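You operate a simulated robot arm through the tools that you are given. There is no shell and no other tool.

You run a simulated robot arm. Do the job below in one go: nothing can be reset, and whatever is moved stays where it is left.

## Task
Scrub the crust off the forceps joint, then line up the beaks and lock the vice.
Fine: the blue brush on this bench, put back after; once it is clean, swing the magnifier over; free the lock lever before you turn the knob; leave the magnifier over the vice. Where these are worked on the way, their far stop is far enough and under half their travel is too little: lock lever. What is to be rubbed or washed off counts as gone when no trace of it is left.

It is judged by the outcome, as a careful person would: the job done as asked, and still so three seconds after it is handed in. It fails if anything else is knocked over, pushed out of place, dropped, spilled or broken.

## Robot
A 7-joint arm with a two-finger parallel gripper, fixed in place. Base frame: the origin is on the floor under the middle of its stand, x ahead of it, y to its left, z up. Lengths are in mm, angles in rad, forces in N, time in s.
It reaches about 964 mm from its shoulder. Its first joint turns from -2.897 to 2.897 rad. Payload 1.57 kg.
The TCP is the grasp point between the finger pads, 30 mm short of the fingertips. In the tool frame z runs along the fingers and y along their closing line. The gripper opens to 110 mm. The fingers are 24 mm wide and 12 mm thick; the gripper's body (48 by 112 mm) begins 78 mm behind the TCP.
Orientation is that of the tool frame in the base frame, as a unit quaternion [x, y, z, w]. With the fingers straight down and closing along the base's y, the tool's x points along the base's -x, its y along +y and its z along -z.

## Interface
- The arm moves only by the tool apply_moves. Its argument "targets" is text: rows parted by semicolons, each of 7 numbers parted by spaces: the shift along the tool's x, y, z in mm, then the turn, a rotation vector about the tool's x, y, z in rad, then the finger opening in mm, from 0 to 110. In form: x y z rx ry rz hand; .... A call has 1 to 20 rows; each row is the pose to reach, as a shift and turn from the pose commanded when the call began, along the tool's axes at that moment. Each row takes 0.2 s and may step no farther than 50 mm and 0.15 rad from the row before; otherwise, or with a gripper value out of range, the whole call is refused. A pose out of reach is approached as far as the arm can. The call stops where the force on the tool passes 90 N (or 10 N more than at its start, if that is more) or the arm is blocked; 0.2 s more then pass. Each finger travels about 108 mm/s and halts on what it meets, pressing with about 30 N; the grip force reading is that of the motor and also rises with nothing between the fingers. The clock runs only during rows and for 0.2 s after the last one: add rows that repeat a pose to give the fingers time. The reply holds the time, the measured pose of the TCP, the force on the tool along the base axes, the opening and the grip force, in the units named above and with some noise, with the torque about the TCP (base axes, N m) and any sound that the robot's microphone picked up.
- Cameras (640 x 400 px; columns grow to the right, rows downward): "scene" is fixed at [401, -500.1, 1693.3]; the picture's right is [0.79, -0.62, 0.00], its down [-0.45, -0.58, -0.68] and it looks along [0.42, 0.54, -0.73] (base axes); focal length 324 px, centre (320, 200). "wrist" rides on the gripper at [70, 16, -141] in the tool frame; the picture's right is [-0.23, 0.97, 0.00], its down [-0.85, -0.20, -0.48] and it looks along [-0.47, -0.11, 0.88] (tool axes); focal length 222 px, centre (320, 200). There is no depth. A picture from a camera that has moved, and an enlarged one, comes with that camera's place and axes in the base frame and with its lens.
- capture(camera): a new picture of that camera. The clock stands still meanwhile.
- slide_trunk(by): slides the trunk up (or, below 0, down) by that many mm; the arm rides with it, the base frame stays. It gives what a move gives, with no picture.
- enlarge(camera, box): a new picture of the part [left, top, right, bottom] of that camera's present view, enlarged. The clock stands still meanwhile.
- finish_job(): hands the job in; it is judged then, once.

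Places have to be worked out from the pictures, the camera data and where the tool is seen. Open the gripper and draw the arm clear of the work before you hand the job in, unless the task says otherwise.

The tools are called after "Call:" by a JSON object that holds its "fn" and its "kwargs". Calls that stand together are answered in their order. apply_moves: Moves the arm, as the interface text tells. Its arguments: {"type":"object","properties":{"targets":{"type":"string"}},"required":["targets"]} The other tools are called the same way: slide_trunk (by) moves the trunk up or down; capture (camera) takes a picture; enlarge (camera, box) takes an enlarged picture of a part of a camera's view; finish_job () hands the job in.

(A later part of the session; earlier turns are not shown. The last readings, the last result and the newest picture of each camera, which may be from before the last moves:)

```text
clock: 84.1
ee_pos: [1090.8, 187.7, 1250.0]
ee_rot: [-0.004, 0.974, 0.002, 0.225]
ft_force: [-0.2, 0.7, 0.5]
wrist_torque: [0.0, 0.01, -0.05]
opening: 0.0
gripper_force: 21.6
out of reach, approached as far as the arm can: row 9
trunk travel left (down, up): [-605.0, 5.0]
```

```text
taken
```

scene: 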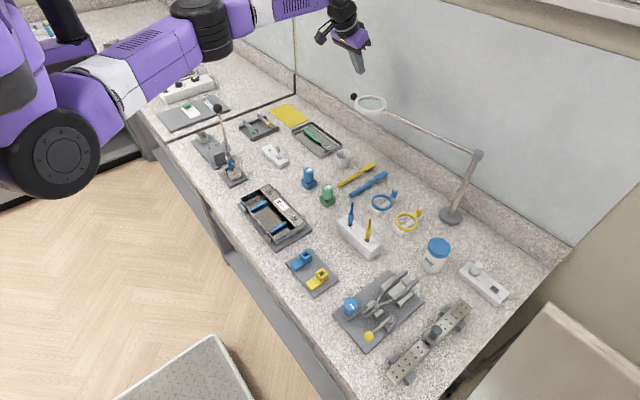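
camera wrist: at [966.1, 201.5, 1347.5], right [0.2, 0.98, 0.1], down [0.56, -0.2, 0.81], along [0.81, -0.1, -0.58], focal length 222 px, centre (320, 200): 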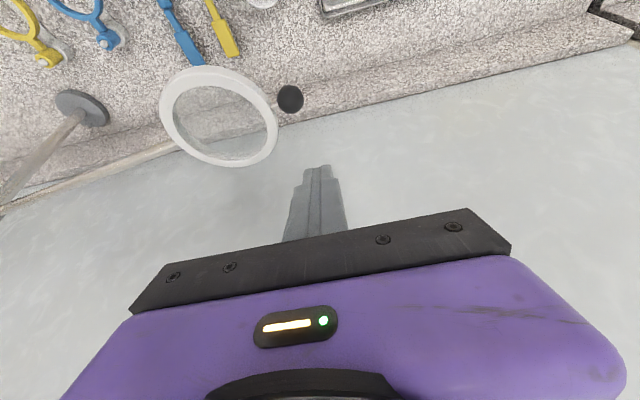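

The tilt works: I'm at (1091, 188, 1250) and clearly see the ring (with glass) and the black ball. Triangulation gives the ball at ≈(1066,175,1163) and column ≈(1113,−233). I tilt slightly more and lower the post behind the ball (wall side), keeping ~14 mm clearance.

Call:
{"fn": "apply_moves", "kwargs": {"targets": "0 0 0 0 -0.05 0 0; 3 -2 8 0 -0.1 0 0; 10 -4 22 0 -0.1 0 0; 16 -4.8 37 0 -0.1 0 0; 21 -4.8 48 0 -0.1 0 0; 23.5 -4.8 53 0 -0.1 0 0; 23.5 -4.8 53 0 -0.1 0 0"}}

Call:
{"fn": "capture", "kwargs": {"camera": "wrist"}}

Call:
{"fn": "enlarge", "kwargs": {"camera": "scene", "box": [320, 40, 480, 160]}}

```text
clock: 85.7
ee_pos: [1095.6, 180.2, 1193.8]
ee_rot: [-0.002, 0.962, 0.001, 0.273]
ft_force: [0.4, 0.1, -0.3]
wrist_torque: [-0.02, -0.01, 0.01]
opening: 0.2
gripper_force: 21.9
trunk travel left (down, up): [-605.0, 5.0]
```

```text
taken
camera wrist: at [961.1, 194.3, 1276.8], right [0.19, 0.97, 0.12], down [0.48, -0.2, 0.86], along [0.86, -0.11, -0.5], focal length 222 px, centre (320, 200)
```

wrist: 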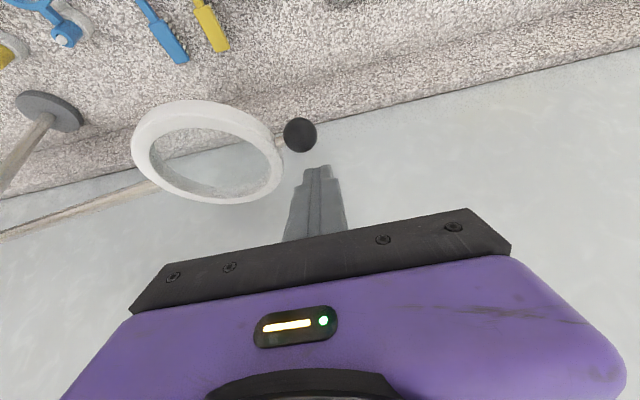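

```text
3.33 times, centred on (400, 100) of scene
camera zoom: at [401.0, -500.1, 1693.3], right [0.79, -0.62, 0.0], down [-0.45, -0.58, -0.68], along [0.42, 0.54, -0.73], focal length 1080 px, centre (53, 533)
```

zoom: 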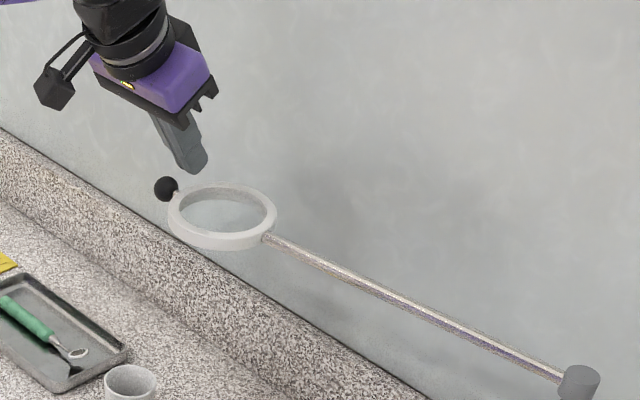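

The post stands ~17 mm behind the ball, slightly outboard of it, with room to the ring. I now pull gently along the arc (first ~4°) and check that the magnifier follows.

Call:
{"fn": "apply_moves", "kwargs": {"targets": "6 2 -3.7 0 0 0 0; 11.9 3 -7.3 0 0 0 0; 17.5 3.3 -10.8 0 0 0 0; 23 3 -14.2 0 0 0 0; 28.1 2.3 -17.3 0 0 0 0; 33.6 1.9 -20.7 0 0 0 0; 38.8 1.4 -23.9 0 0 0 0; 38.8 1.4 -23.9 0 0 0 0"}}

Call:
{"fn": "capture", "kwargs": {"camera": "wrist"}}

Call:
{"fn": "enlarge", "kwargs": {"camera": "scene", "box": [320, 40, 480, 160]}}

```text
clock: 87.3
ee_pos: [1056.7, 163.0, 1184.0]
ee_rot: [0.01, 0.962, 0.002, 0.271]
ft_force: [-7.1, 45.7, 39.7]
wrist_torque: [0.54, 0.19, -0.22]
opening: 0.1
gripper_force: 21.3
trunk travel left (down, up): [-605.0, 5.0]
stopped in row 8: the force on the tool passed its limit at 100 N (the readings are from after the stop); the commanded pose is now the measured one
```

```text
taken
camera wrist: at [923.6, 178.9, 1268.9], right [0.21, 0.97, 0.13], down [0.48, -0.22, 0.85], along [0.85, -0.12, -0.51], focal length 222 px, centre (320, 200)
```

wrist: 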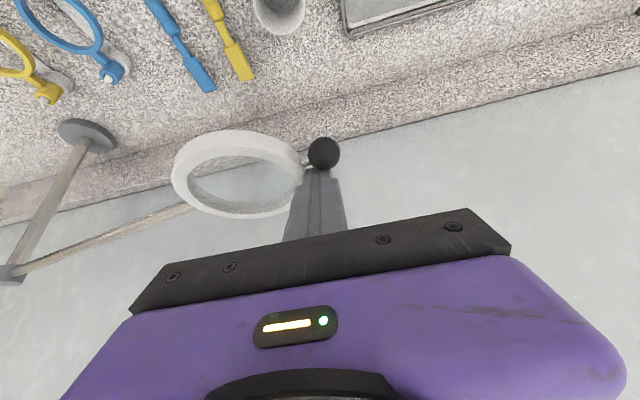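

```text
3.33 times, centred on (400, 100) of scene
camera zoom: at [401.0, -500.1, 1693.3], right [0.79, -0.62, 0.0], down [-0.45, -0.58, -0.68], along [0.42, 0.54, -0.73], focal length 1080 px, centre (53, 533)
```

zoom: 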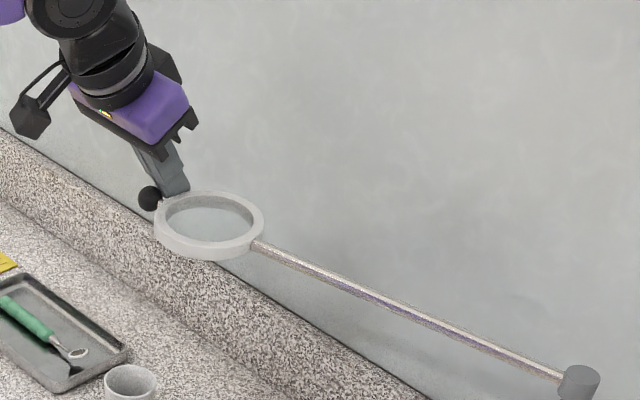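

The magnifier started to follow, but the post slid inward against the ring and the force limit tripped (arm was stretched near its limit). I relieve it gently by moving outward and up, then check the base.

Call:
{"fn": "apply_moves", "kwargs": {"targets": "-3 4 -1 0 0 0 0; -6 8 -2.2 0 0 0 0; -6 10 -2.2 0 0 0 0; -6 10 -2.2 0 0 0 0"}}

Call:
{"fn": "capture", "kwargs": {"camera": "wrist"}}

Call:
{"fn": "capture", "kwargs": {"camera": "scene"}}

Call:
{"fn": "enlarge", "kwargs": {"camera": "scene", "box": [340, 80, 500, 230]}}

```text
clock: 88.3
ee_pos: [1059.5, 163.3, 1183.2]
ee_rot: [0.013, 0.964, -0.004, 0.266]
ft_force: [-1.7, 14.1, 3.4]
wrist_torque: [0.22, 0.06, -0.05]
opening: 0.1
gripper_force: 21.5
trunk travel left (down, up): [-605.0, 5.0]
```

```text
taken
camera wrist: at [927.8, 182.1, 1269.0], right [0.22, 0.97, 0.12], down [0.48, -0.21, 0.85], along [0.85, -0.13, -0.51], focal length 222 px, centre (320, 200)
```

wrist: 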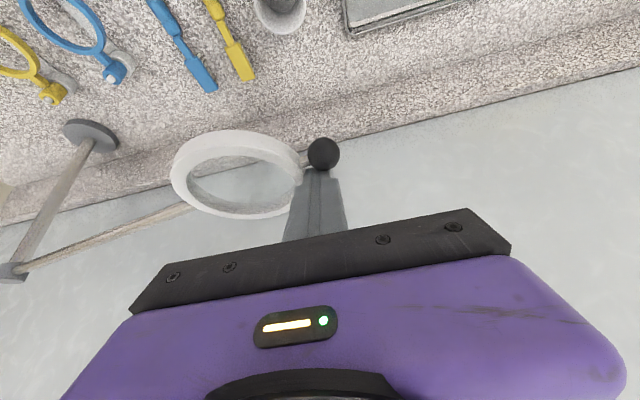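

```text
taken
```

scene: 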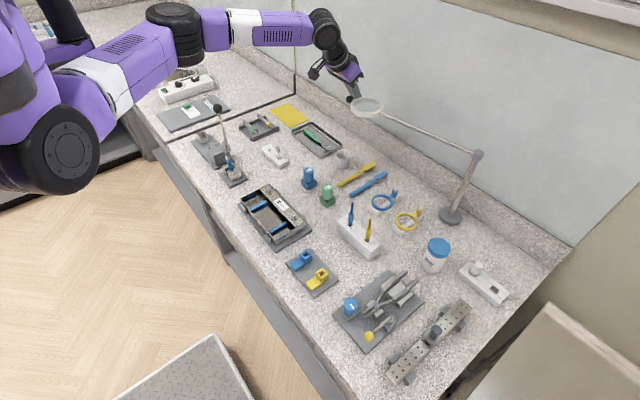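

```text
2.67 times, centred on (420, 155) of scene
camera zoom: at [401.0, -500.1, 1693.3], right [0.79, -0.62, 0.0], down [-0.45, -0.58, -0.68], along [0.42, 0.54, -0.73], focal length 864 px, centre (53, 320)
```

zoom: 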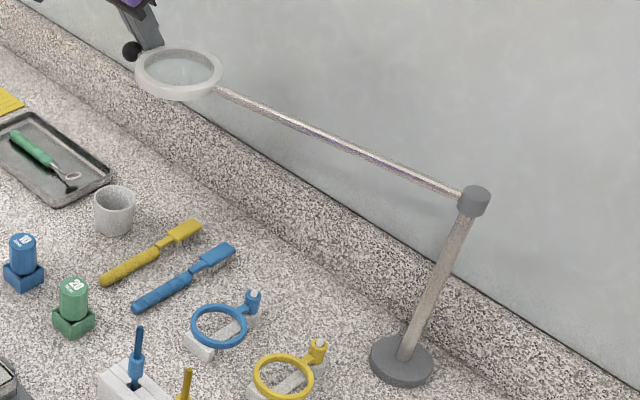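

The magnifier base hasn't moved. The residual side force is 14 N; I hold a moment to see whether the arm settles to the commanded place.

Call:
{"fn": "apply_moves", "kwargs": {"targets": "0 0 0 0 0 0 0; 0 0 0 0 0 0 0; 0 0 0 0 0 0 0; 0 0 0 0 0 0 0"}}

```text
clock: 89.3
ee_pos: [1060.2, 162.6, 1184.8]
ee_rot: [0.013, 0.963, -0.003, 0.267]
ft_force: [-1.8, 8.8, -8.5]
wrist_torque: [0.21, 0.02, -0.03]
opening: 0.1
gripper_force: 21.2
trunk travel left (down, up): [-605.0, 5.0]
```

The arm isn't settling to its commanded point, so rather than push on, I lift the post straight up and away from the ball to free it.

Call:
{"fn": "apply_moves", "kwargs": {"targets": "-6 0 -8 0 0 0 0; -12 2 -18 0 0 0 0; -20 4 -32 0 0 0 0; -28 6 -44 0 0 0 0; -34 8 -52 0 0 0 0; -34 8 -52 0 0 0 0"}}

Call:
{"fn": "capture", "kwargs": {"camera": "scene"}}

Call:
{"fn": "capture", "kwargs": {"camera": "wrist"}}

```text
clock: 90.9
ee_pos: [1051.6, 161.8, 1193.0]
ee_rot: [0.009, 0.972, -0.019, 0.233]
ft_force: [-4.3, 19.7, 1.6]
wrist_torque: [0.57, 0.12, -0.01]
opening: 0.0
gripper_force: 20.7
trunk travel left (down, up): [-605.0, 5.0]
stopped in row 6: the arm was blocked; the commanded pose is now the measured one
```

```text
taken
```

scene: 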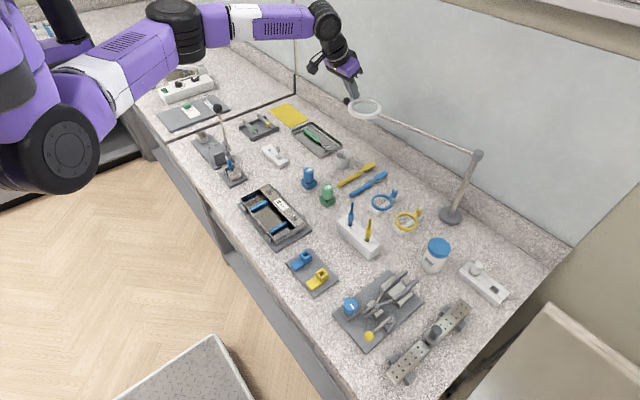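

```text
taken
camera wrist: at [924.6, 183.4, 1285.9], right [0.23, 0.97, 0.07], down [0.54, -0.19, 0.82], along [0.81, -0.15, -0.57], focal length 222 px, centre (320, 200)
```

wrist: 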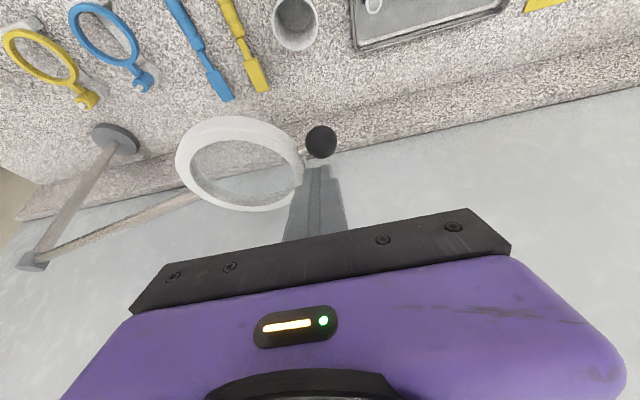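

The tool itself feels little force yet the arm is blocked, so some other link must be touching something. I zoom on the arm in the scene view.

Call:
{"fn": "enlarge", "kwargs": {"camera": "scene", "box": [0, 0, 240, 150]}}

Call:
{"fn": "enlarge", "kwargs": {"camera": "scene", "box": [220, 0, 420, 125]}}

```text
2.67 times, centred on (120, 75) of scene
camera zoom: at [401.0, -500.1, 1693.3], right [0.79, -0.62, 0.0], down [-0.45, -0.58, -0.68], along [0.42, 0.54, -0.73], focal length 864 px, centre (853, 533)
```

zoom: 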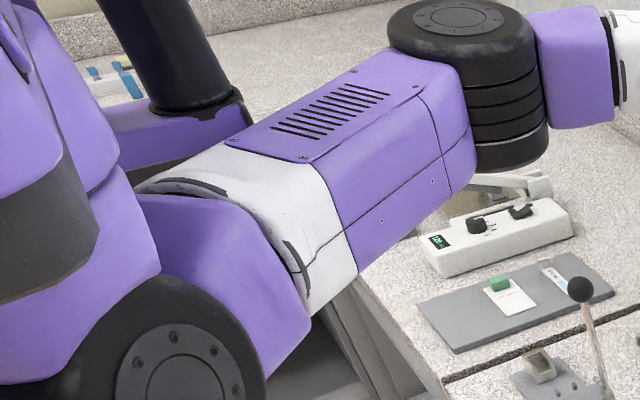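

```text
3.20 times, centred on (320, 62) of scene
camera zoom: at [401.0, -500.1, 1693.3], right [0.79, -0.62, 0.0], down [-0.45, -0.58, -0.68], along [0.42, 0.54, -0.73], focal length 1037 px, centre (320, 640)
```

zoom: 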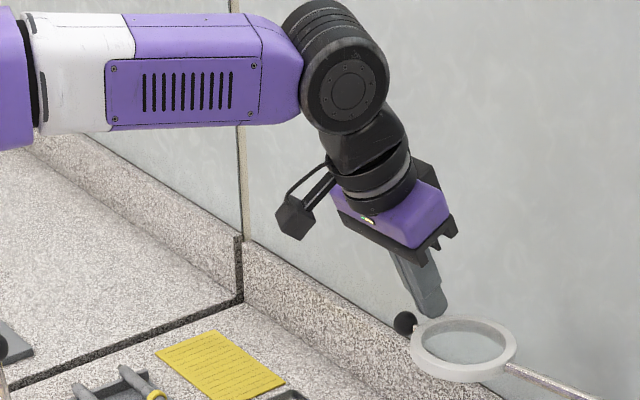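

The arm reaches out with its elbow bent sideways; nothing obvious touches. I try a small upward move alone to see in which direction it is free.

Call:
{"fn": "apply_moves", "kwargs": {"targets": "-2 0 -4 0 0 0 0; -4.5 0 -8.9 0 0 0 0; -6.8 0 -13.4 0 0 0 0; -9 0 -17.8 0 0 0 0; -9 0 -17.8 0 0 0 0"}}

```text
clock: 92.1
ee_pos: [1046.1, 161.7, 1193.0]
ee_rot: [0.007, 0.975, -0.026, 0.222]
ft_force: [-7.4, 42.8, -29.2]
wrist_torque: [1.58, 0.36, 0.11]
opening: 0.0
gripper_force: 21.9
trunk travel left (down, up): [-605.0, 5.0]
```

Lifting is opposed at the tip by the ring's rim, and the upper arm seems pressed against the robot's own mast (elbow swung left), which explains the drift. Extending outward (+x) should relieve both, so I back off that way.

Call:
{"fn": "apply_moves", "kwargs": {"targets": "-6.6 0.4 9 0 0 0 0; -13.3 0.9 18 0 0 0 0; -22.2 1.1 22.5 0 0 0 0; -30 1.3 26.5 0 0 0 0; -38 1.5 30.5 0 0 0 0; -38 1.5 30.5 0 0 0 0"}}

Call:
{"fn": "capture", "kwargs": {"camera": "wrist"}}

```text
clock: 93.5
ee_pos: [1097.6, 161.9, 1204.8]
ee_rot: [0.009, 0.972, -0.023, 0.236]
ft_force: [-0.8, 0.2, -0.8]
wrist_torque: [0.02, -0.01, -0.03]
opening: 0.0
gripper_force: 21.7
trunk travel left (down, up): [-605.0, 5.0]
```

```text
taken
camera wrist: at [971.6, 182.9, 1297.5], right [0.23, 0.97, 0.06], down [0.54, -0.18, 0.82], along [0.81, -0.15, -0.56], focal length 222 px, centre (320, 200)
```

wrist: 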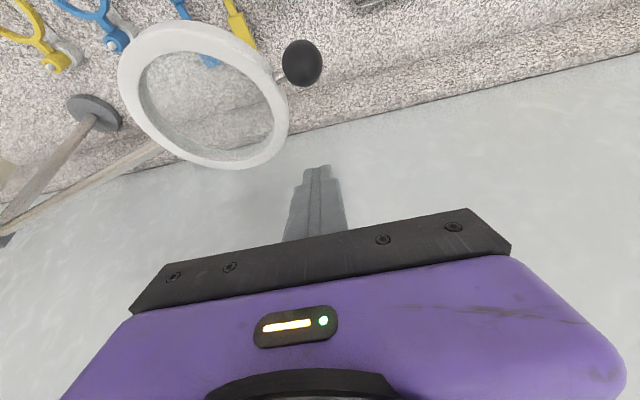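

Free again with zero force; the magnifier has turned about 5°. A better grip point is the rod itself at mid-radius (y≈−8), where the arm is clear of its mast and there's no wedge. I rise and move there.

Call:
{"fn": "apply_moves", "kwargs": {"targets": "-13.6 -1 -26.7 -0.02 0 -0.015 0; -26.3 -1.9 -51.6 -0.04 0 -0.03 0; -22.2 -37 -52.5 -0.04 0 -0.03 0; -19.8 -77.1 -52.1 -0.04 0 -0.03 0; -18.4 -117.1 -51.4 -0.04 0 -0.03 0; -16.9 -152.1 -50.8 -0.04 0 -0.03 0; -15.2 -170.1 -51 -0.04 0 -0.03 0; -15.2 -170.1 -51 -0.04 0 -0.03 0"}}

Call:
{"fn": "capture", "kwargs": {"camera": "wrist"}}

Call:
{"fn": "capture", "kwargs": {"camera": "scene"}}

```text
clock: 95.3
ee_pos: [1083.9, -6.8, 1262.0]
ee_rot: [-0.011, 0.972, -0.007, 0.235]
ft_force: [-0.4, -0.6, 0.3]
wrist_torque: [0.02, -0.01, 0.0]
opening: 0.0
gripper_force: 21.4
trunk travel left (down, up): [-605.0, 5.0]
```

```text
taken
camera wrist: at [956.1, 7.7, 1356.1], right [0.19, 0.98, 0.09], down [0.55, -0.18, 0.82], along [0.82, -0.11, -0.57], focal length 222 px, centre (320, 200)
```

wrist: 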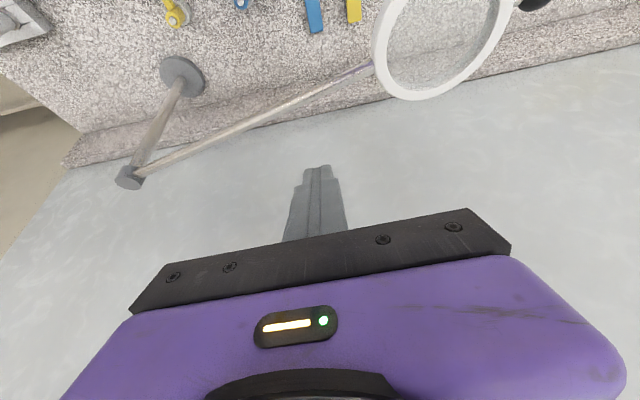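

```text
taken
```

scene: 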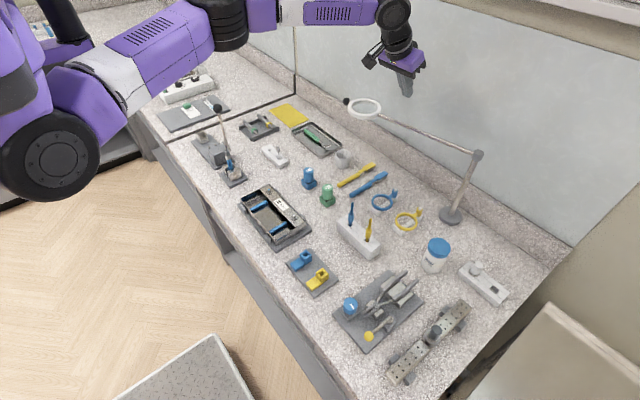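

The whole magnifier is visible now: column (1113,−233), rod at ≈101.3° and z≈1163. I lower the post behind the rod (wall side) near radius 230, with about 12 mm clearance.

Call:
{"fn": "apply_moves", "kwargs": {"targets": "-5 0 0 0 0 0 0; 3.4 0.3 26.3 0 0 0 0; 14.8 0.8 48.6 0 0 0 0; 24.9 1.2 68.2 0 0 0 0; 33.1 1.5 84.2 0 0 0 0; 33.1 1.5 84.2 0 0 0 0"}}

Call:
{"fn": "capture", "kwargs": {"camera": "wrist"}}

Call:
{"fn": "enlarge", "kwargs": {"camera": "scene", "box": [330, 40, 490, 180]}}

```text
clock: 96.7
ee_pos: [1093.9, -5.0, 1173.4]
ee_rot: [-0.009, 0.972, -0.008, 0.235]
ft_force: [0.6, 0.0, 0.9]
wrist_torque: [0.02, -0.01, -0.01]
opening: 0.0
gripper_force: 21.4
trunk travel left (down, up): [-605.0, 5.0]
```

```text
taken
camera wrist: at [967.3, 8.5, 1265.9], right [0.19, 0.98, 0.09], down [0.55, -0.18, 0.82], along [0.82, -0.11, -0.57], focal length 222 px, centre (320, 200)
```

wrist: 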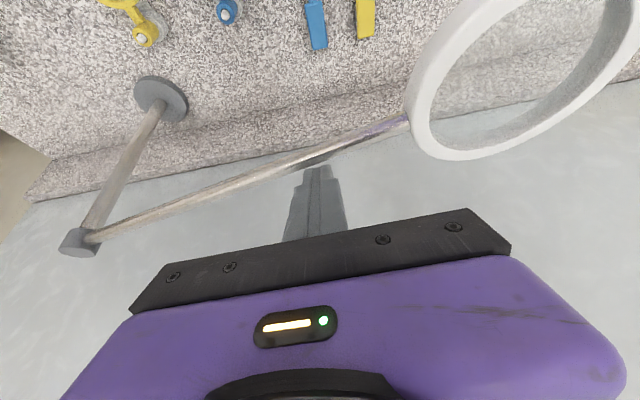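

```text
2.86 times, centred on (410, 110) of scene
camera zoom: at [401.0, -500.1, 1693.3], right [0.79, -0.62, 0.0], down [-0.45, -0.58, -0.68], along [0.42, 0.54, -0.73], focal length 926 px, centre (63, 457)
```

zoom: 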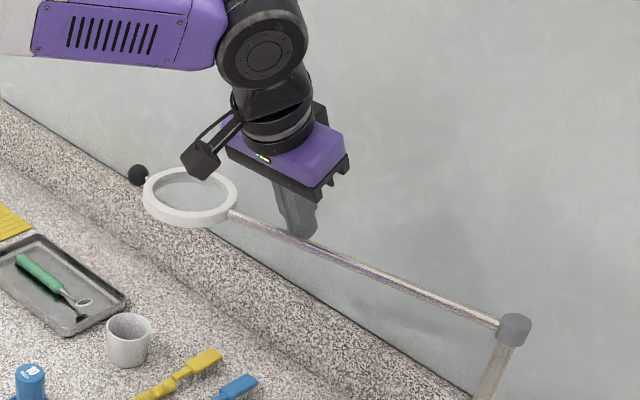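

The tip is below rod level and behind it, with no contact yet. I pull gently along the arc to about 110° and check the response.

Call:
{"fn": "apply_moves", "kwargs": {"targets": "6.2 0.1 -3.2 0 0 0 0; 12.1 1.2 -6.2 0 0 0 0; 18.7 0.3 -9.6 0 0 0 0; 25.2 -0.7 -12.9 0 0 0 0; 33.9 -2.8 -17.3 0 0 0 0; 42.8 -5 -21.9 0 0 0 0; 42.8 -5 -21.9 0 0 0 0"}}

Call:
{"fn": "capture", "kwargs": {"camera": "wrist"}}

Call:
{"fn": "capture", "kwargs": {"camera": "scene"}}

```text
clock: 98.3
ee_pos: [1044.5, -11.3, 1172.7]
ee_rot: [-0.01, 0.972, -0.007, 0.235]
ft_force: [-0.5, -0.5, 0.2]
wrist_torque: [-0.01, 0.0, -0.02]
opening: 0.1
gripper_force: 21.3
trunk travel left (down, up): [-605.0, 5.0]
```

```text
taken
camera wrist: at [917.5, 2.0, 1264.8], right [0.19, 0.98, 0.09], down [0.55, -0.18, 0.82], along [0.82, -0.11, -0.57], focal length 222 px, centre (320, 200)
```

wrist: 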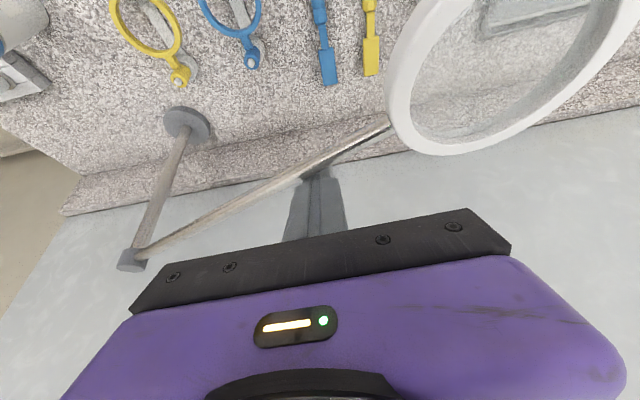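

```text
taken
```

scene: 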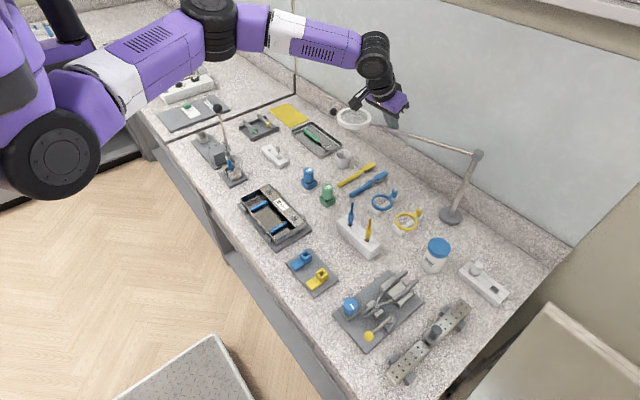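

The magnifier follows smoothly with no force and stays put. I keep pulling along the arc to about 150°.

Call:
{"fn": "apply_moves", "kwargs": {"targets": "7.9 -2.6 -4 0 0 0 0; 15.9 -5.5 -8 0 0 0 0; 24.2 -9.1 -12.2 0 0 0 0; 32.5 -13 -16.4 0 0 0 0; 40.6 -17.4 -20.5 0 0 0 0; 48.5 -22.3 -24.4 0 0 0 0; 56.2 -27.4 -28.2 0 0 0 0; 63.7 -32.9 -32 0 0 0 0; 71.1 -38.9 -35.7 0 0 0 0; 78.3 -45.5 -39.2 0 0 0 0; 85.2 -52.3 -42.6 0 0 0 0; 92.1 -59.5 -46 0 0 0 0; 98.3 -66.8 -49 0 0 0 0; 104.2 -74.3 -51.9 0 0 0 0; 109.9 -82.2 -54.6 0 0 0 0; 115.3 -90.3 -57.2 0 0 0 0; 115.3 -90.3 -57.2 0 0 0 0"}}

Call:
{"fn": "capture", "kwargs": {"camera": "wrist"}}

Call:
{"fn": "capture", "kwargs": {"camera": "scene"}}

```text
clock: 101.9
ee_pos: [916.4, -106.2, 1173.2]
ee_rot: [-0.01, 0.972, -0.007, 0.235]
ft_force: [0.2, 0.2, -0.1]
wrist_torque: [0.0, -0.03, 0.02]
opening: 0.2
gripper_force: 21.0
trunk travel left (down, up): [-605.0, 5.0]
```

```text
taken
camera wrist: at [789.7, -91.5, 1266.4], right [0.19, 0.98, 0.09], down [0.55, -0.18, 0.82], along [0.82, -0.11, -0.57], focal length 222 px, centre (320, 200)
```

wrist: 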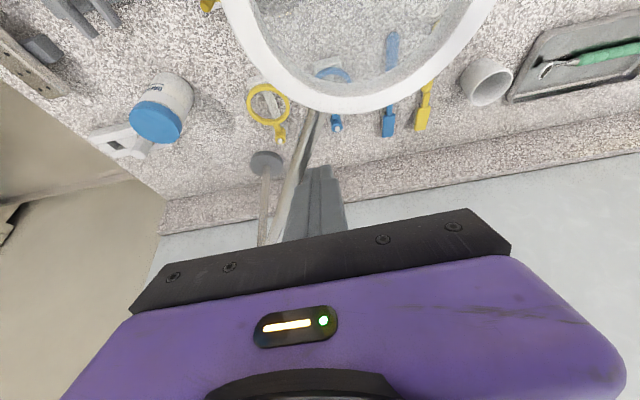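

```text
taken
```

scene: 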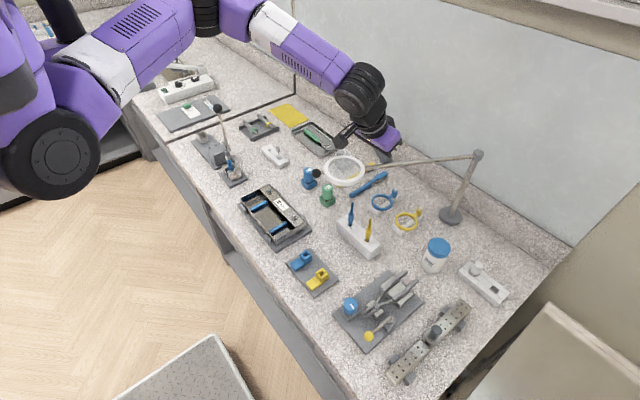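

It follows perfectly. I continue the swing to about 187°.

Call:
{"fn": "apply_moves", "kwargs": {"targets": "4.6 -6.9 -2.2 0 0 0 0; 9.2 -14.2 -4.4 0 0 0 0; 13.5 -23.1 -6.4 0 0 0 0; 17.7 -32.1 -8.4 0 0 0 0; 21.4 -41.4 -10.1 0 0 0 0; 24.8 -50.9 -11.6 0 0 0 0; 27.7 -60.5 -12.9 0 0 0 0; 30.3 -70.1 -14.1 0 0 0 0; 32.5 -79.9 -15 0 0 0 0; 34.4 -89.7 -15.7 0 0 0 0; 35.8 -99.6 -16.2 0 0 0 0; 36.9 -109.7 -16.6 0 0 0 0; 37.4 -119.8 -16.7 0 0 0 0; 37.8 -129.9 -16.6 0 0 0 0; 37.6 -139.9 -16.3 0 0 0 0; 37.6 -139.9 -16.3 0 0 0 0"}}

Call:
{"fn": "capture", "kwargs": {"camera": "wrist"}}

Call:
{"fn": "capture", "kwargs": {"camera": "scene"}}

```text
clock: 105.3
ee_pos: [879.2, -246.1, 1173.1]
ee_rot: [-0.011, 0.972, -0.007, 0.234]
ft_force: [-0.2, -0.4, -0.5]
wrist_torque: [0.04, 0.02, -0.01]
opening: 0.0
gripper_force: 21.2
trunk travel left (down, up): [-605.0, 5.0]
```

```text
taken
camera wrist: at [752.1, -232.3, 1265.9], right [0.19, 0.98, 0.09], down [0.55, -0.18, 0.82], along [0.82, -0.11, -0.57], focal length 222 px, centre (320, 200)
```

wrist: 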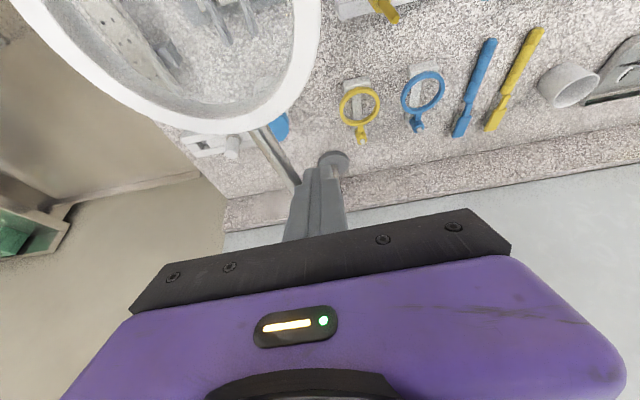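

```text
taken
```

scene: 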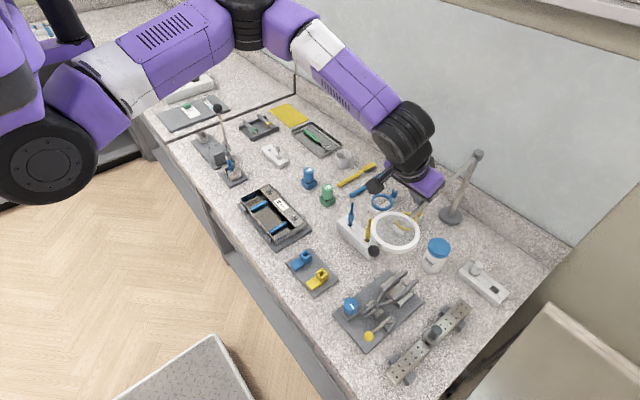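

The ring is now at ≈(773,−275), about 4.5° short of pointing at the vice. I push another 18 mm.

Call:
{"fn": "apply_moves", "kwargs": {"targets": "0 -5 0 0 0 0 0; 0 -10 0 0 0 0 0; -0.3 -15 0.2 0 0 0 0; -0.8 -18 0.4 0 0 0 0; -0.8 -18 0.4 0 0 0 0"}}

Call:
{"fn": "capture", "kwargs": {"camera": "scene"}}

Call:
{"fn": "enlarge", "kwargs": {"camera": "scene", "box": [320, 180, 480, 350]}}

```text
clock: 106.5
ee_pos: [881.0, -263.4, 1172.3]
ee_rot: [-0.011, 0.972, -0.007, 0.236]
ft_force: [-0.1, 0.8, 0.7]
wrist_torque: [0.0, 0.02, 0.02]
opening: 0.2
gripper_force: 21.3
trunk travel left (down, up): [-605.0, 5.0]
```

```text
taken
```

scene: 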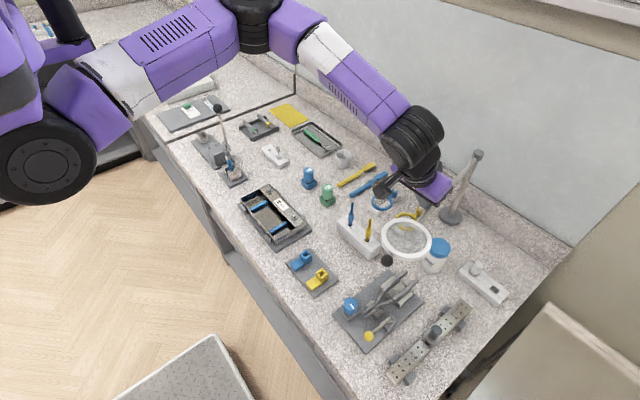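

```text
2.35 times, centred on (400, 265) of scene
camera zoom: at [401.0, -500.1, 1693.3], right [0.79, -0.62, 0.0], down [-0.45, -0.58, -0.68], along [0.42, 0.54, -0.73], focal length 762 px, centre (132, 47)
```

zoom: 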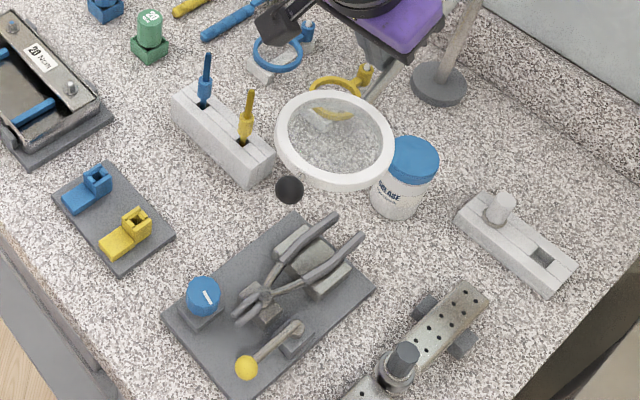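

The ball now sits right over the forceps joint and the ring is over the vice plate, in line with it. I separate the post from the rod (+y) and lift it out.

Call:
{"fn": "apply_moves", "kwargs": {"targets": "0 4 0 0 0 0 0; 0 8 0 0 0 0 0; -9 9 -18 0 0 0 0; -20.5 9 -40 0 0 0 0; -32 9 -62 0 0 0 0; -41 9 -80 0 0 0 0; -46 9 -89 0 0 0 0; -46 9 -89 0 0 0 0"}}

Call:
{"fn": "capture", "kwargs": {"camera": "scene"}}

Call:
{"fn": "capture", "kwargs": {"camera": "wrist"}}

```text
clock: 108.3
ee_pos: [881.0, -252.1, 1273.4]
ee_rot: [-0.01, 0.972, -0.007, 0.235]
ft_force: [0.2, 0.6, 0.4]
wrist_torque: [-0.03, -0.02, -0.02]
opening: 0.0
gripper_force: 21.2
trunk travel left (down, up): [-605.0, 5.0]
```

```text
taken
```

scene: 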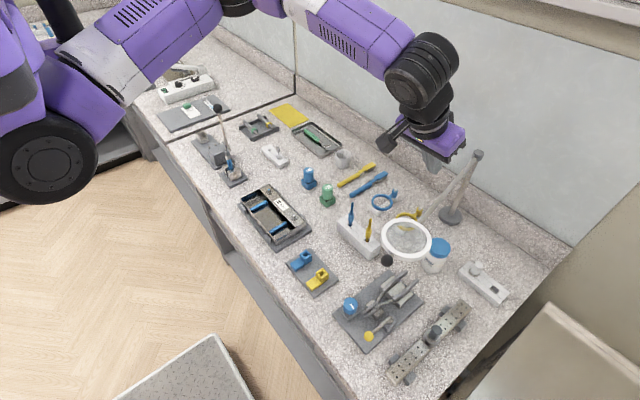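

```text
taken
camera wrist: at [753.5, -238.5, 1366.6], right [0.19, 0.98, 0.09], down [0.55, -0.17, 0.82], along [0.82, -0.11, -0.57], focal length 222 px, centre (320, 200)
```

wrist: 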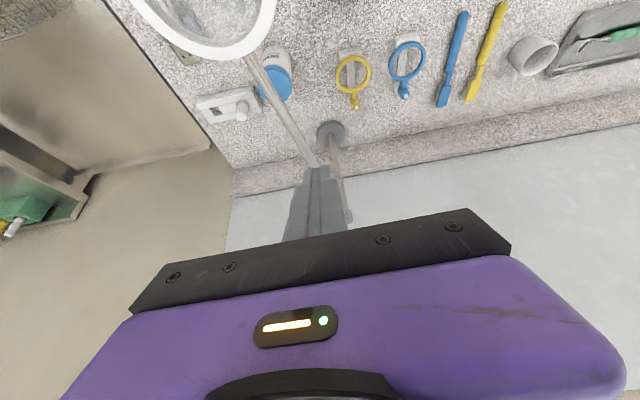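

The magnifier stays in place. Now I carry the hand (tilted, high above the ring) to the robot side of the vice near (640, −322).

Call:
{"fn": "apply_moves", "kwargs": {"targets": "15 -5 -8 0 0 0 0; 40 -13 -20 0 0 0 0; 70 -21 -35 0 0 0 0; 100 -30.5 -50.7 0 0 0 0; 130 -39.6 -65.9 0 0 0 0; 160 -48.8 -81 0 0 0 0; 190 -58 -96.3 0 0 0 0; 208 -63.4 -105.4 0 0 0 0; 216.1 -65.9 -109.5 0 0 0 0; 216.1 -65.9 -109.5 0 0 0 0"}}

Call:
{"fn": "capture", "kwargs": {"camera": "scene"}}

Call:
{"fn": "capture", "kwargs": {"camera": "wrist"}}

```text
clock: 110.5
ee_pos: [639.2, -320.9, 1273.8]
ee_rot: [-0.01, 0.972, -0.007, 0.235]
ft_force: [-1.1, -0.7, 0.1]
wrist_torque: [0.05, -0.01, -0.01]
opening: 0.0
gripper_force: 21.1
trunk travel left (down, up): [-605.0, 5.0]
```

```text
taken
```

scene: 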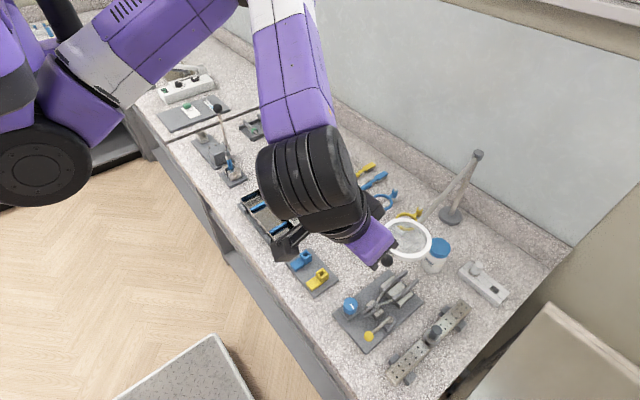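

```text
taken
camera wrist: at [511.9, -307.7, 1367.5], right [0.19, 0.98, 0.09], down [0.55, -0.18, 0.82], along [0.82, -0.11, -0.57], focal length 222 px, centre (320, 200)
```

wrist: 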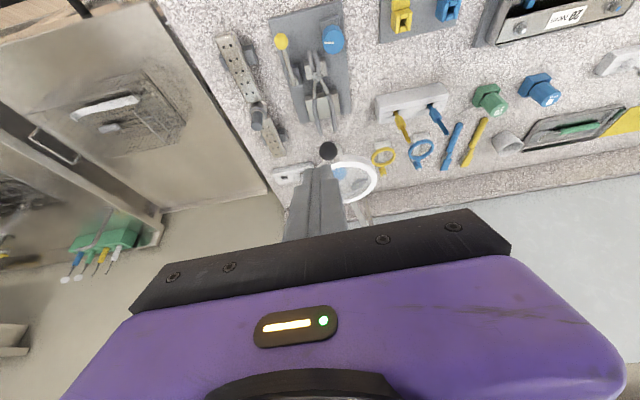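

Clear of the magnifier. I descend vertically on the robot side to z≈1080 for a close look at the lever.

Call:
{"fn": "apply_moves", "kwargs": {"targets": "9 0.4 17.8 0 0 0 0; 23 1 44 0 0 0 0; 41 1.7 80 0 0 0 0; 59 2.4 115 0 0 0 0; 75 3.1 146 0 0 0 0; 87 3.6 169 0 0 0 0; 87 3.6 169 0 0 0 0"}}

Call:
{"fn": "capture", "kwargs": {"camera": "wrist"}}

Call:
{"fn": "enlarge", "kwargs": {"camera": "scene", "box": [310, 220, 470, 360]}}

```text
clock: 112.1
ee_pos: [637.4, -323.3, 1084.6]
ee_rot: [-0.01, 0.972, -0.007, 0.235]
ft_force: [-0.6, 0.2, -0.5]
wrist_torque: [-0.04, -0.02, -0.04]
opening: 0.1
gripper_force: 21.5
trunk travel left (down, up): [-605.0, 5.0]
```

```text
taken
camera wrist: at [510.5, -309.0, 1176.7], right [0.19, 0.98, 0.09], down [0.55, -0.18, 0.82], along [0.82, -0.11, -0.57], focal length 222 px, centre (320, 200)
```

wrist: 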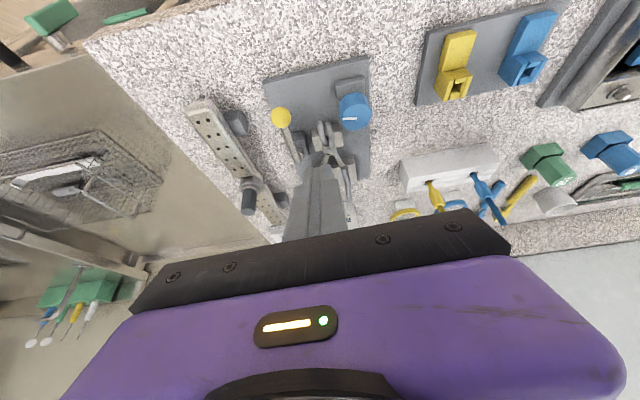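

```text
2.86 times, centred on (390, 290) of scene
camera zoom: at [401.0, -500.1, 1693.3], right [0.79, -0.62, 0.0], down [-0.45, -0.58, -0.68], along [0.42, 0.54, -0.73], focal length 926 px, centre (120, -57)
```

zoom: 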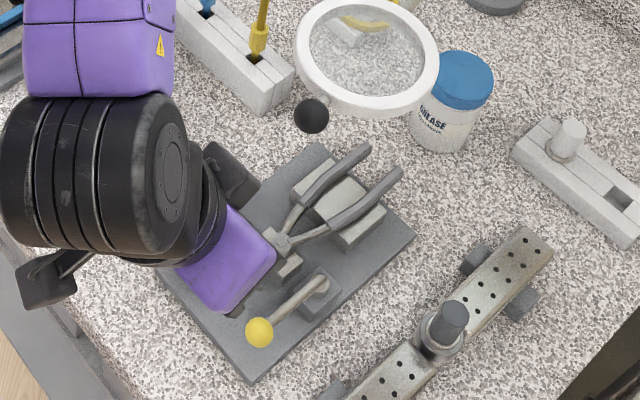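

I enlarge this lower-angle wrist view to understand the lever pivot and beaks.

Call:
{"fn": "enlarge", "kwargs": {"camera": "wrist", "box": [250, 60, 400, 170]}}

Call:
{"fn": "enlarge", "kwargs": {"camera": "wrist", "box": [170, 80, 300, 180]}}

```text
3.64 times, centred on (325, 115) of wrist
camera zoom: at [510.5, -309.0, 1176.7], right [0.19, 0.98, 0.09], down [0.55, -0.18, 0.82], along [0.82, -0.11, -0.57], focal length 808 px, centre (302, 509)
```

zoom: 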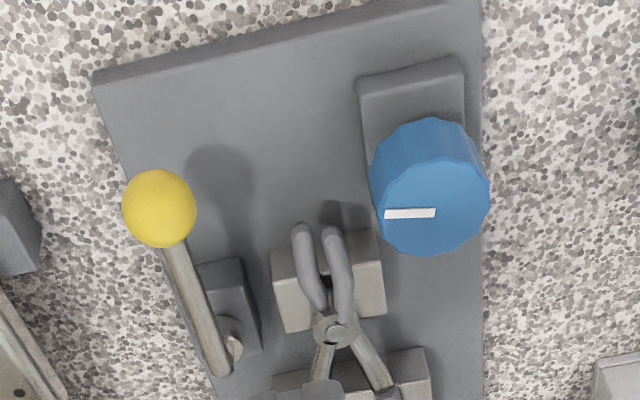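

```text
4.00 times, centred on (235, 130) of wrist
camera zoom: at [510.5, -309.0, 1176.7], right [0.19, 0.98, 0.09], down [0.55, -0.18, 0.82], along [0.82, -0.11, -0.57], focal length 888 px, centre (660, 480)
```

zoom: 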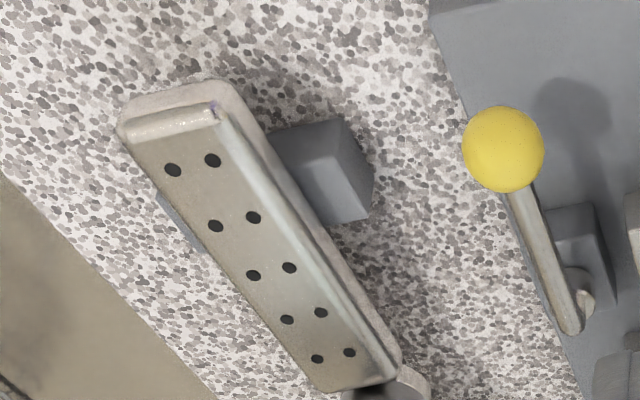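

I zoom in tightly on the pivot to determine its axis.

Call:
{"fn": "enlarge", "kwargs": {"camera": "wrist", "box": [280, 120, 330, 170]}}

Call:
{"fn": "enlarge", "kwargs": {"camera": "scene", "box": [380, 305, 420, 335]}}

```text
8.00 times, centred on (305, 145) of wrist
camera zoom: at [510.5, -309.0, 1176.7], right [0.19, 0.98, 0.09], down [0.55, -0.18, 0.82], along [0.82, -0.11, -0.57], focal length 1777 px, centre (440, 640)
```

zoom: 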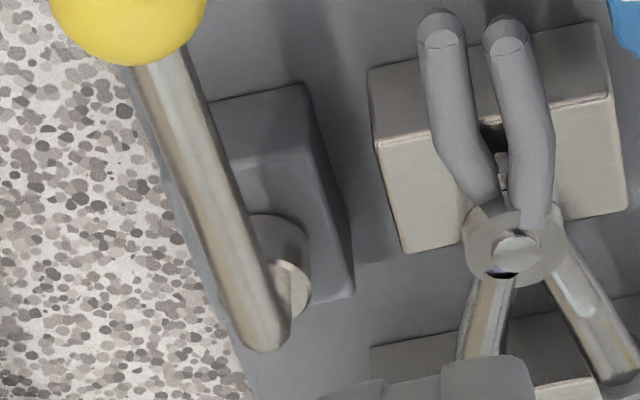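

```text
13.33 times, centred on (400, 320) of scene
camera zoom: at [401.0, -500.1, 1693.3], right [0.79, -0.62, 0.0], down [-0.45, -0.58, -0.68], along [0.42, 0.54, -0.73], focal length 4321 px, centre (-747, -1400)
```

zoom: 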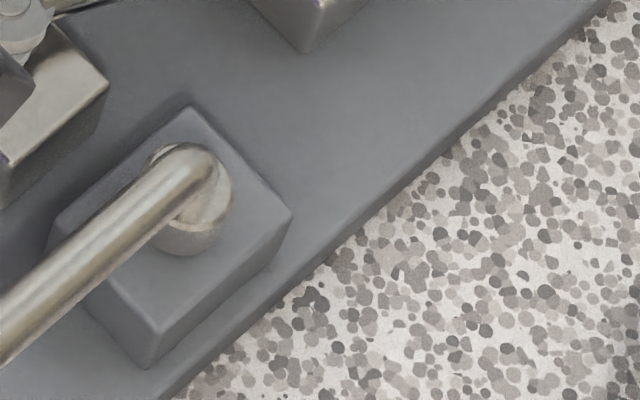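

The pivot is a vertical stub, so the lever swings horizontally; the beak side is blocked by the forceps, so it must swing outward (−y). I lower the closed post on the inner side of the lever ball, at about 9 mm clearance.

Call:
{"fn": "apply_moves", "kwargs": {"targets": "9.3 0 -4.8 0 0 0 0; 21 0 18 0 0 0 0; 33 0 41 0 0 0 0; 44 0.2 63 0 0 0 0; 50.7 0.2 75.9 0 0 0 0; 50.7 0.2 75.9 0 0 0 0"}}

Call:
{"fn": "capture", "kwargs": {"camera": "wrist"}}

Call:
{"fn": "enlarge", "kwargs": {"camera": "wrist", "box": [240, 80, 400, 200]}}

Call:
{"fn": "enlarge", "kwargs": {"camera": "scene", "box": [310, 220, 470, 360]}}

```text
clock: 113.5
ee_pos: [628.4, -325.0, 992.1]
ee_rot: [-0.01, 0.972, -0.008, 0.235]
ft_force: [-0.3, -0.8, 0.0]
wrist_torque: [-0.01, -0.01, -0.03]
opening: 0.2
gripper_force: 21.3
trunk travel left (down, up): [-605.0, 5.0]
```

```text
taken
camera wrist: at [501.3, -310.2, 1085.2], right [0.19, 0.98, 0.09], down [0.55, -0.17, 0.82], along [0.82, -0.11, -0.57], focal length 222 px, centre (320, 200)
```

wrist: 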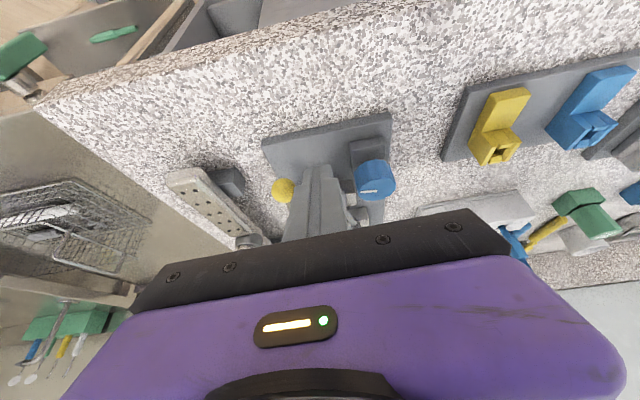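

```text
3.33 times, centred on (320, 140) of wrist
camera zoom: at [501.3, -310.2, 1085.2], right [0.19, 0.98, 0.09], down [0.55, -0.17, 0.82], along [0.82, -0.11, -0.57], focal length 740 px, centre (320, 400)
```

zoom: 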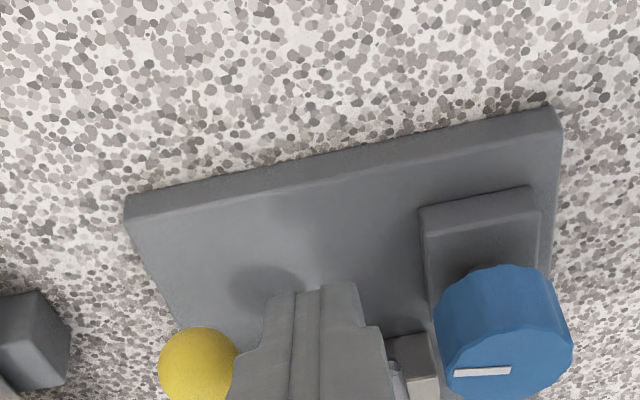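

```text
2.86 times, centred on (390, 290) of scene
camera zoom: at [401.0, -500.1, 1693.3], right [0.79, -0.62, 0.0], down [-0.45, -0.58, -0.68], along [0.42, 0.54, -0.73], focal length 926 px, centre (120, -57)
```

zoom: 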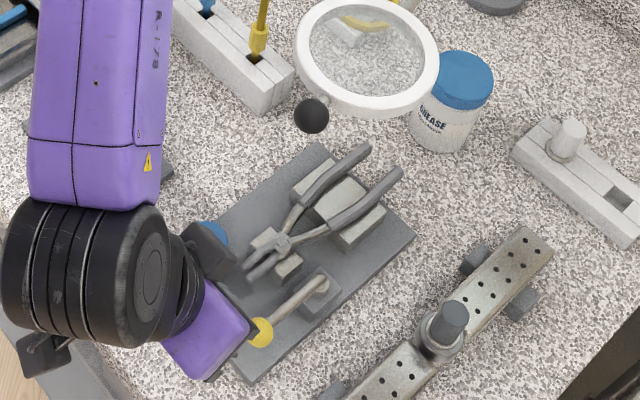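

The post is beside the lever ball on its inner side with no contact force. I push it gently outward (−y) along its arc, about 15°, watching the force.

Call:
{"fn": "apply_moves", "kwargs": {"targets": "-0.8 -5 0.5 0 0 0 0; -1.6 -10 1 0 0 0 0; -0.8 -13.5 0.7 0 0 0 0; -0.1 -17 0.4 0 0 0 0; 0.5 -20.6 0.2 0 0 0 0; 1 -24.2 0 0 0 0 0; 1.3 -28 -0.1 0 0 0 0; 1.6 -31.5 -0.2 0 0 0 0; 1.6 -31.5 -0.2 0 0 0 0"}}

Call:
{"fn": "enlarge", "kwargs": {"camera": "scene", "box": [310, 220, 470, 360]}}

Call:
{"fn": "enlarge", "kwargs": {"camera": "wrist", "box": [240, 80, 400, 200]}}

```text
clock: 115.5
ee_pos: [627.7, -354.1, 993.3]
ee_rot: [-0.01, 0.972, -0.007, 0.235]
ft_force: [0.6, 0.4, -0.3]
wrist_torque: [-0.04, -0.01, 0.03]
opening: 0.3
gripper_force: 21.2
trunk travel left (down, up): [-605.0, 5.0]
```

```text
2.86 times, centred on (390, 290) of scene
camera zoom: at [401.0, -500.1, 1693.3], right [0.79, -0.62, 0.0], down [-0.45, -0.58, -0.68], along [0.42, 0.54, -0.73], focal length 926 px, centre (120, -57)
```

zoom: 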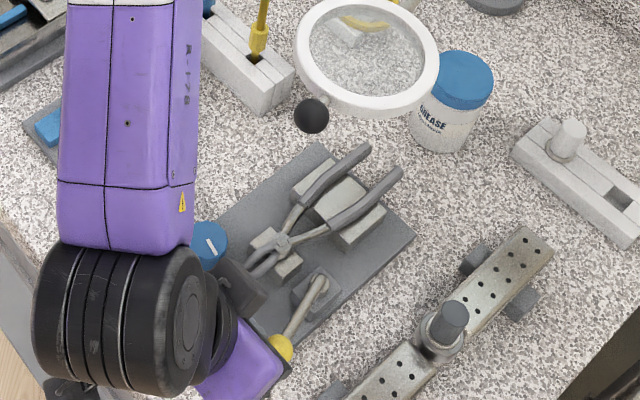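

```text
3.33 times, centred on (320, 140) of wrist
camera zoom: at [500.5, -340.9, 1086.0], right [0.19, 0.98, 0.09], down [0.55, -0.18, 0.82], along [0.82, -0.11, -0.57], focal length 740 px, centre (320, 400)
```

zoom: 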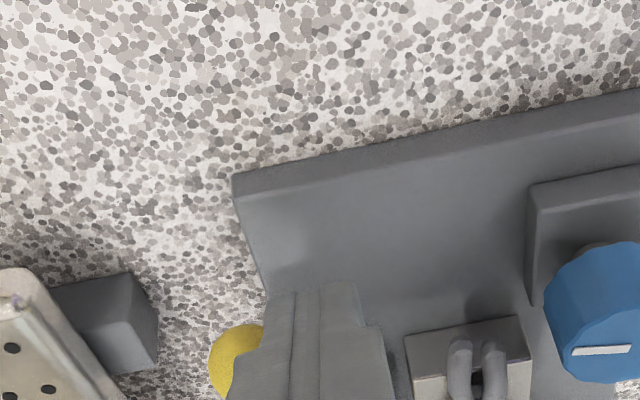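

The lever swings outward freely. I continue along its arc to about 45°.

Call:
{"fn": "apply_moves", "kwargs": {"targets": "0.1 -5 0 0 0 0 0; 0.2 -9.7 0.1 0 0 0 0; -0.3 -17 0.5 0 0 0 0; -1.4 -24 1.2 0 0 0 0; -3.1 -31.1 2.2 0 0 0 0; -5.3 -37.8 3.5 0 0 0 0; -8.1 -44.4 5.1 0 0 0 0; -8.1 -44.4 5.1 0 0 0 0"}}

Call:
{"fn": "enlarge", "kwargs": {"camera": "scene", "box": [310, 220, 470, 360]}}

Call:
{"fn": "capture", "kwargs": {"camera": "wrist"}}

```text
clock: 117.3
ee_pos: [638.3, -400.9, 992.6]
ee_rot: [-0.01, 0.972, -0.008, 0.234]
ft_force: [-0.3, -0.3, -0.2]
wrist_torque: [-0.01, 0.03, -0.02]
opening: 0.1
gripper_force: 21.4
trunk travel left (down, up): [-605.0, 5.0]
```

```text
2.86 times, centred on (390, 290) of scene
camera zoom: at [401.0, -500.1, 1693.3], right [0.79, -0.62, 0.0], down [-0.45, -0.58, -0.68], along [0.42, 0.54, -0.73], focal length 926 px, centre (120, -57)
```

zoom: 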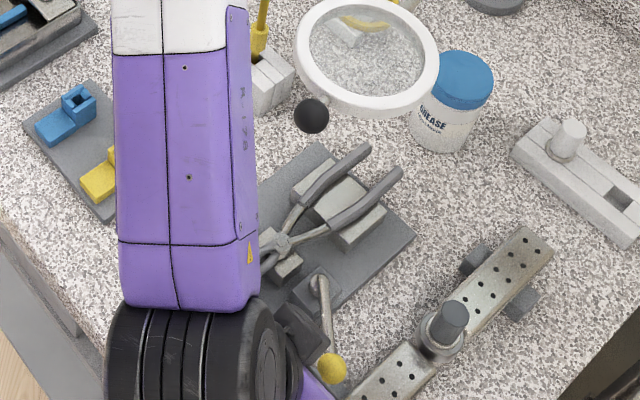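

```text
taken
camera wrist: at [511.0, -386.5, 1085.2], right [0.19, 0.98, 0.09], down [0.55, -0.17, 0.82], along [0.82, -0.11, -0.57], focal length 222 px, centre (320, 200)
```

wrist: 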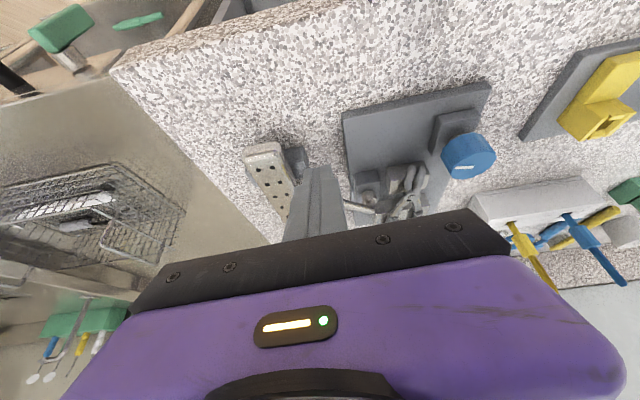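

The lever is now about 46° out. I push on in small increments, checking for its stop.

Call:
{"fn": "apply_moves", "kwargs": {"targets": "-2.9 -3.7 1.6 0 0 0 0; -6.6 -9.6 3.6 0 0 0 0; -10.8 -15.1 5.8 0 0 0 0; -10.8 -15.1 5.8 0 0 0 0"}}

Call:
{"fn": "enlarge", "kwargs": {"camera": "scene", "box": [350, 270, 450, 370]}}

```text
clock: 118.3
ee_pos: [648.8, -414.4, 991.9]
ee_rot: [-0.009, 0.972, -0.008, 0.233]
ft_force: [-10.3, 5.4, 3.0]
wrist_torque: [0.1, 0.18, 0.06]
opening: 0.0
gripper_force: 21.3
trunk travel left (down, up): [-605.0, 5.0]
```

```text
4.00 times, centred on (400, 320) of scene
camera zoom: at [401.0, -500.1, 1693.3], right [0.79, -0.62, 0.0], down [-0.45, -0.58, -0.68], along [0.42, 0.54, -0.73], focal length 1296 px, centre (0, -280)
```

zoom: 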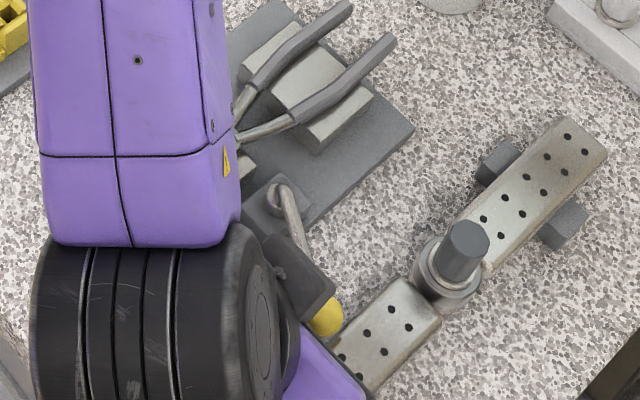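

A steady ~12 N reaction along the lever's arc now suggests its far stop near 60°. I press 2 mm more to confirm it is a stop.

Call:
{"fn": "apply_moves", "kwargs": {"targets": "-1.7 -1 0.9 0 0 0 0; -2.4 -1.5 1.2 0 0 0 0; -2.4 -1.5 1.2 0 0 0 0"}}

```text
clock: 119.1
ee_pos: [650.4, -416.3, 992.0]
ee_rot: [-0.009, 0.973, -0.007, 0.232]
ft_force: [-27.7, 12.0, 0.4]
wrist_torque: [0.26, 0.57, 0.22]
opening: 0.0
gripper_force: 21.0
trunk travel left (down, up): [-605.0, 5.0]
```

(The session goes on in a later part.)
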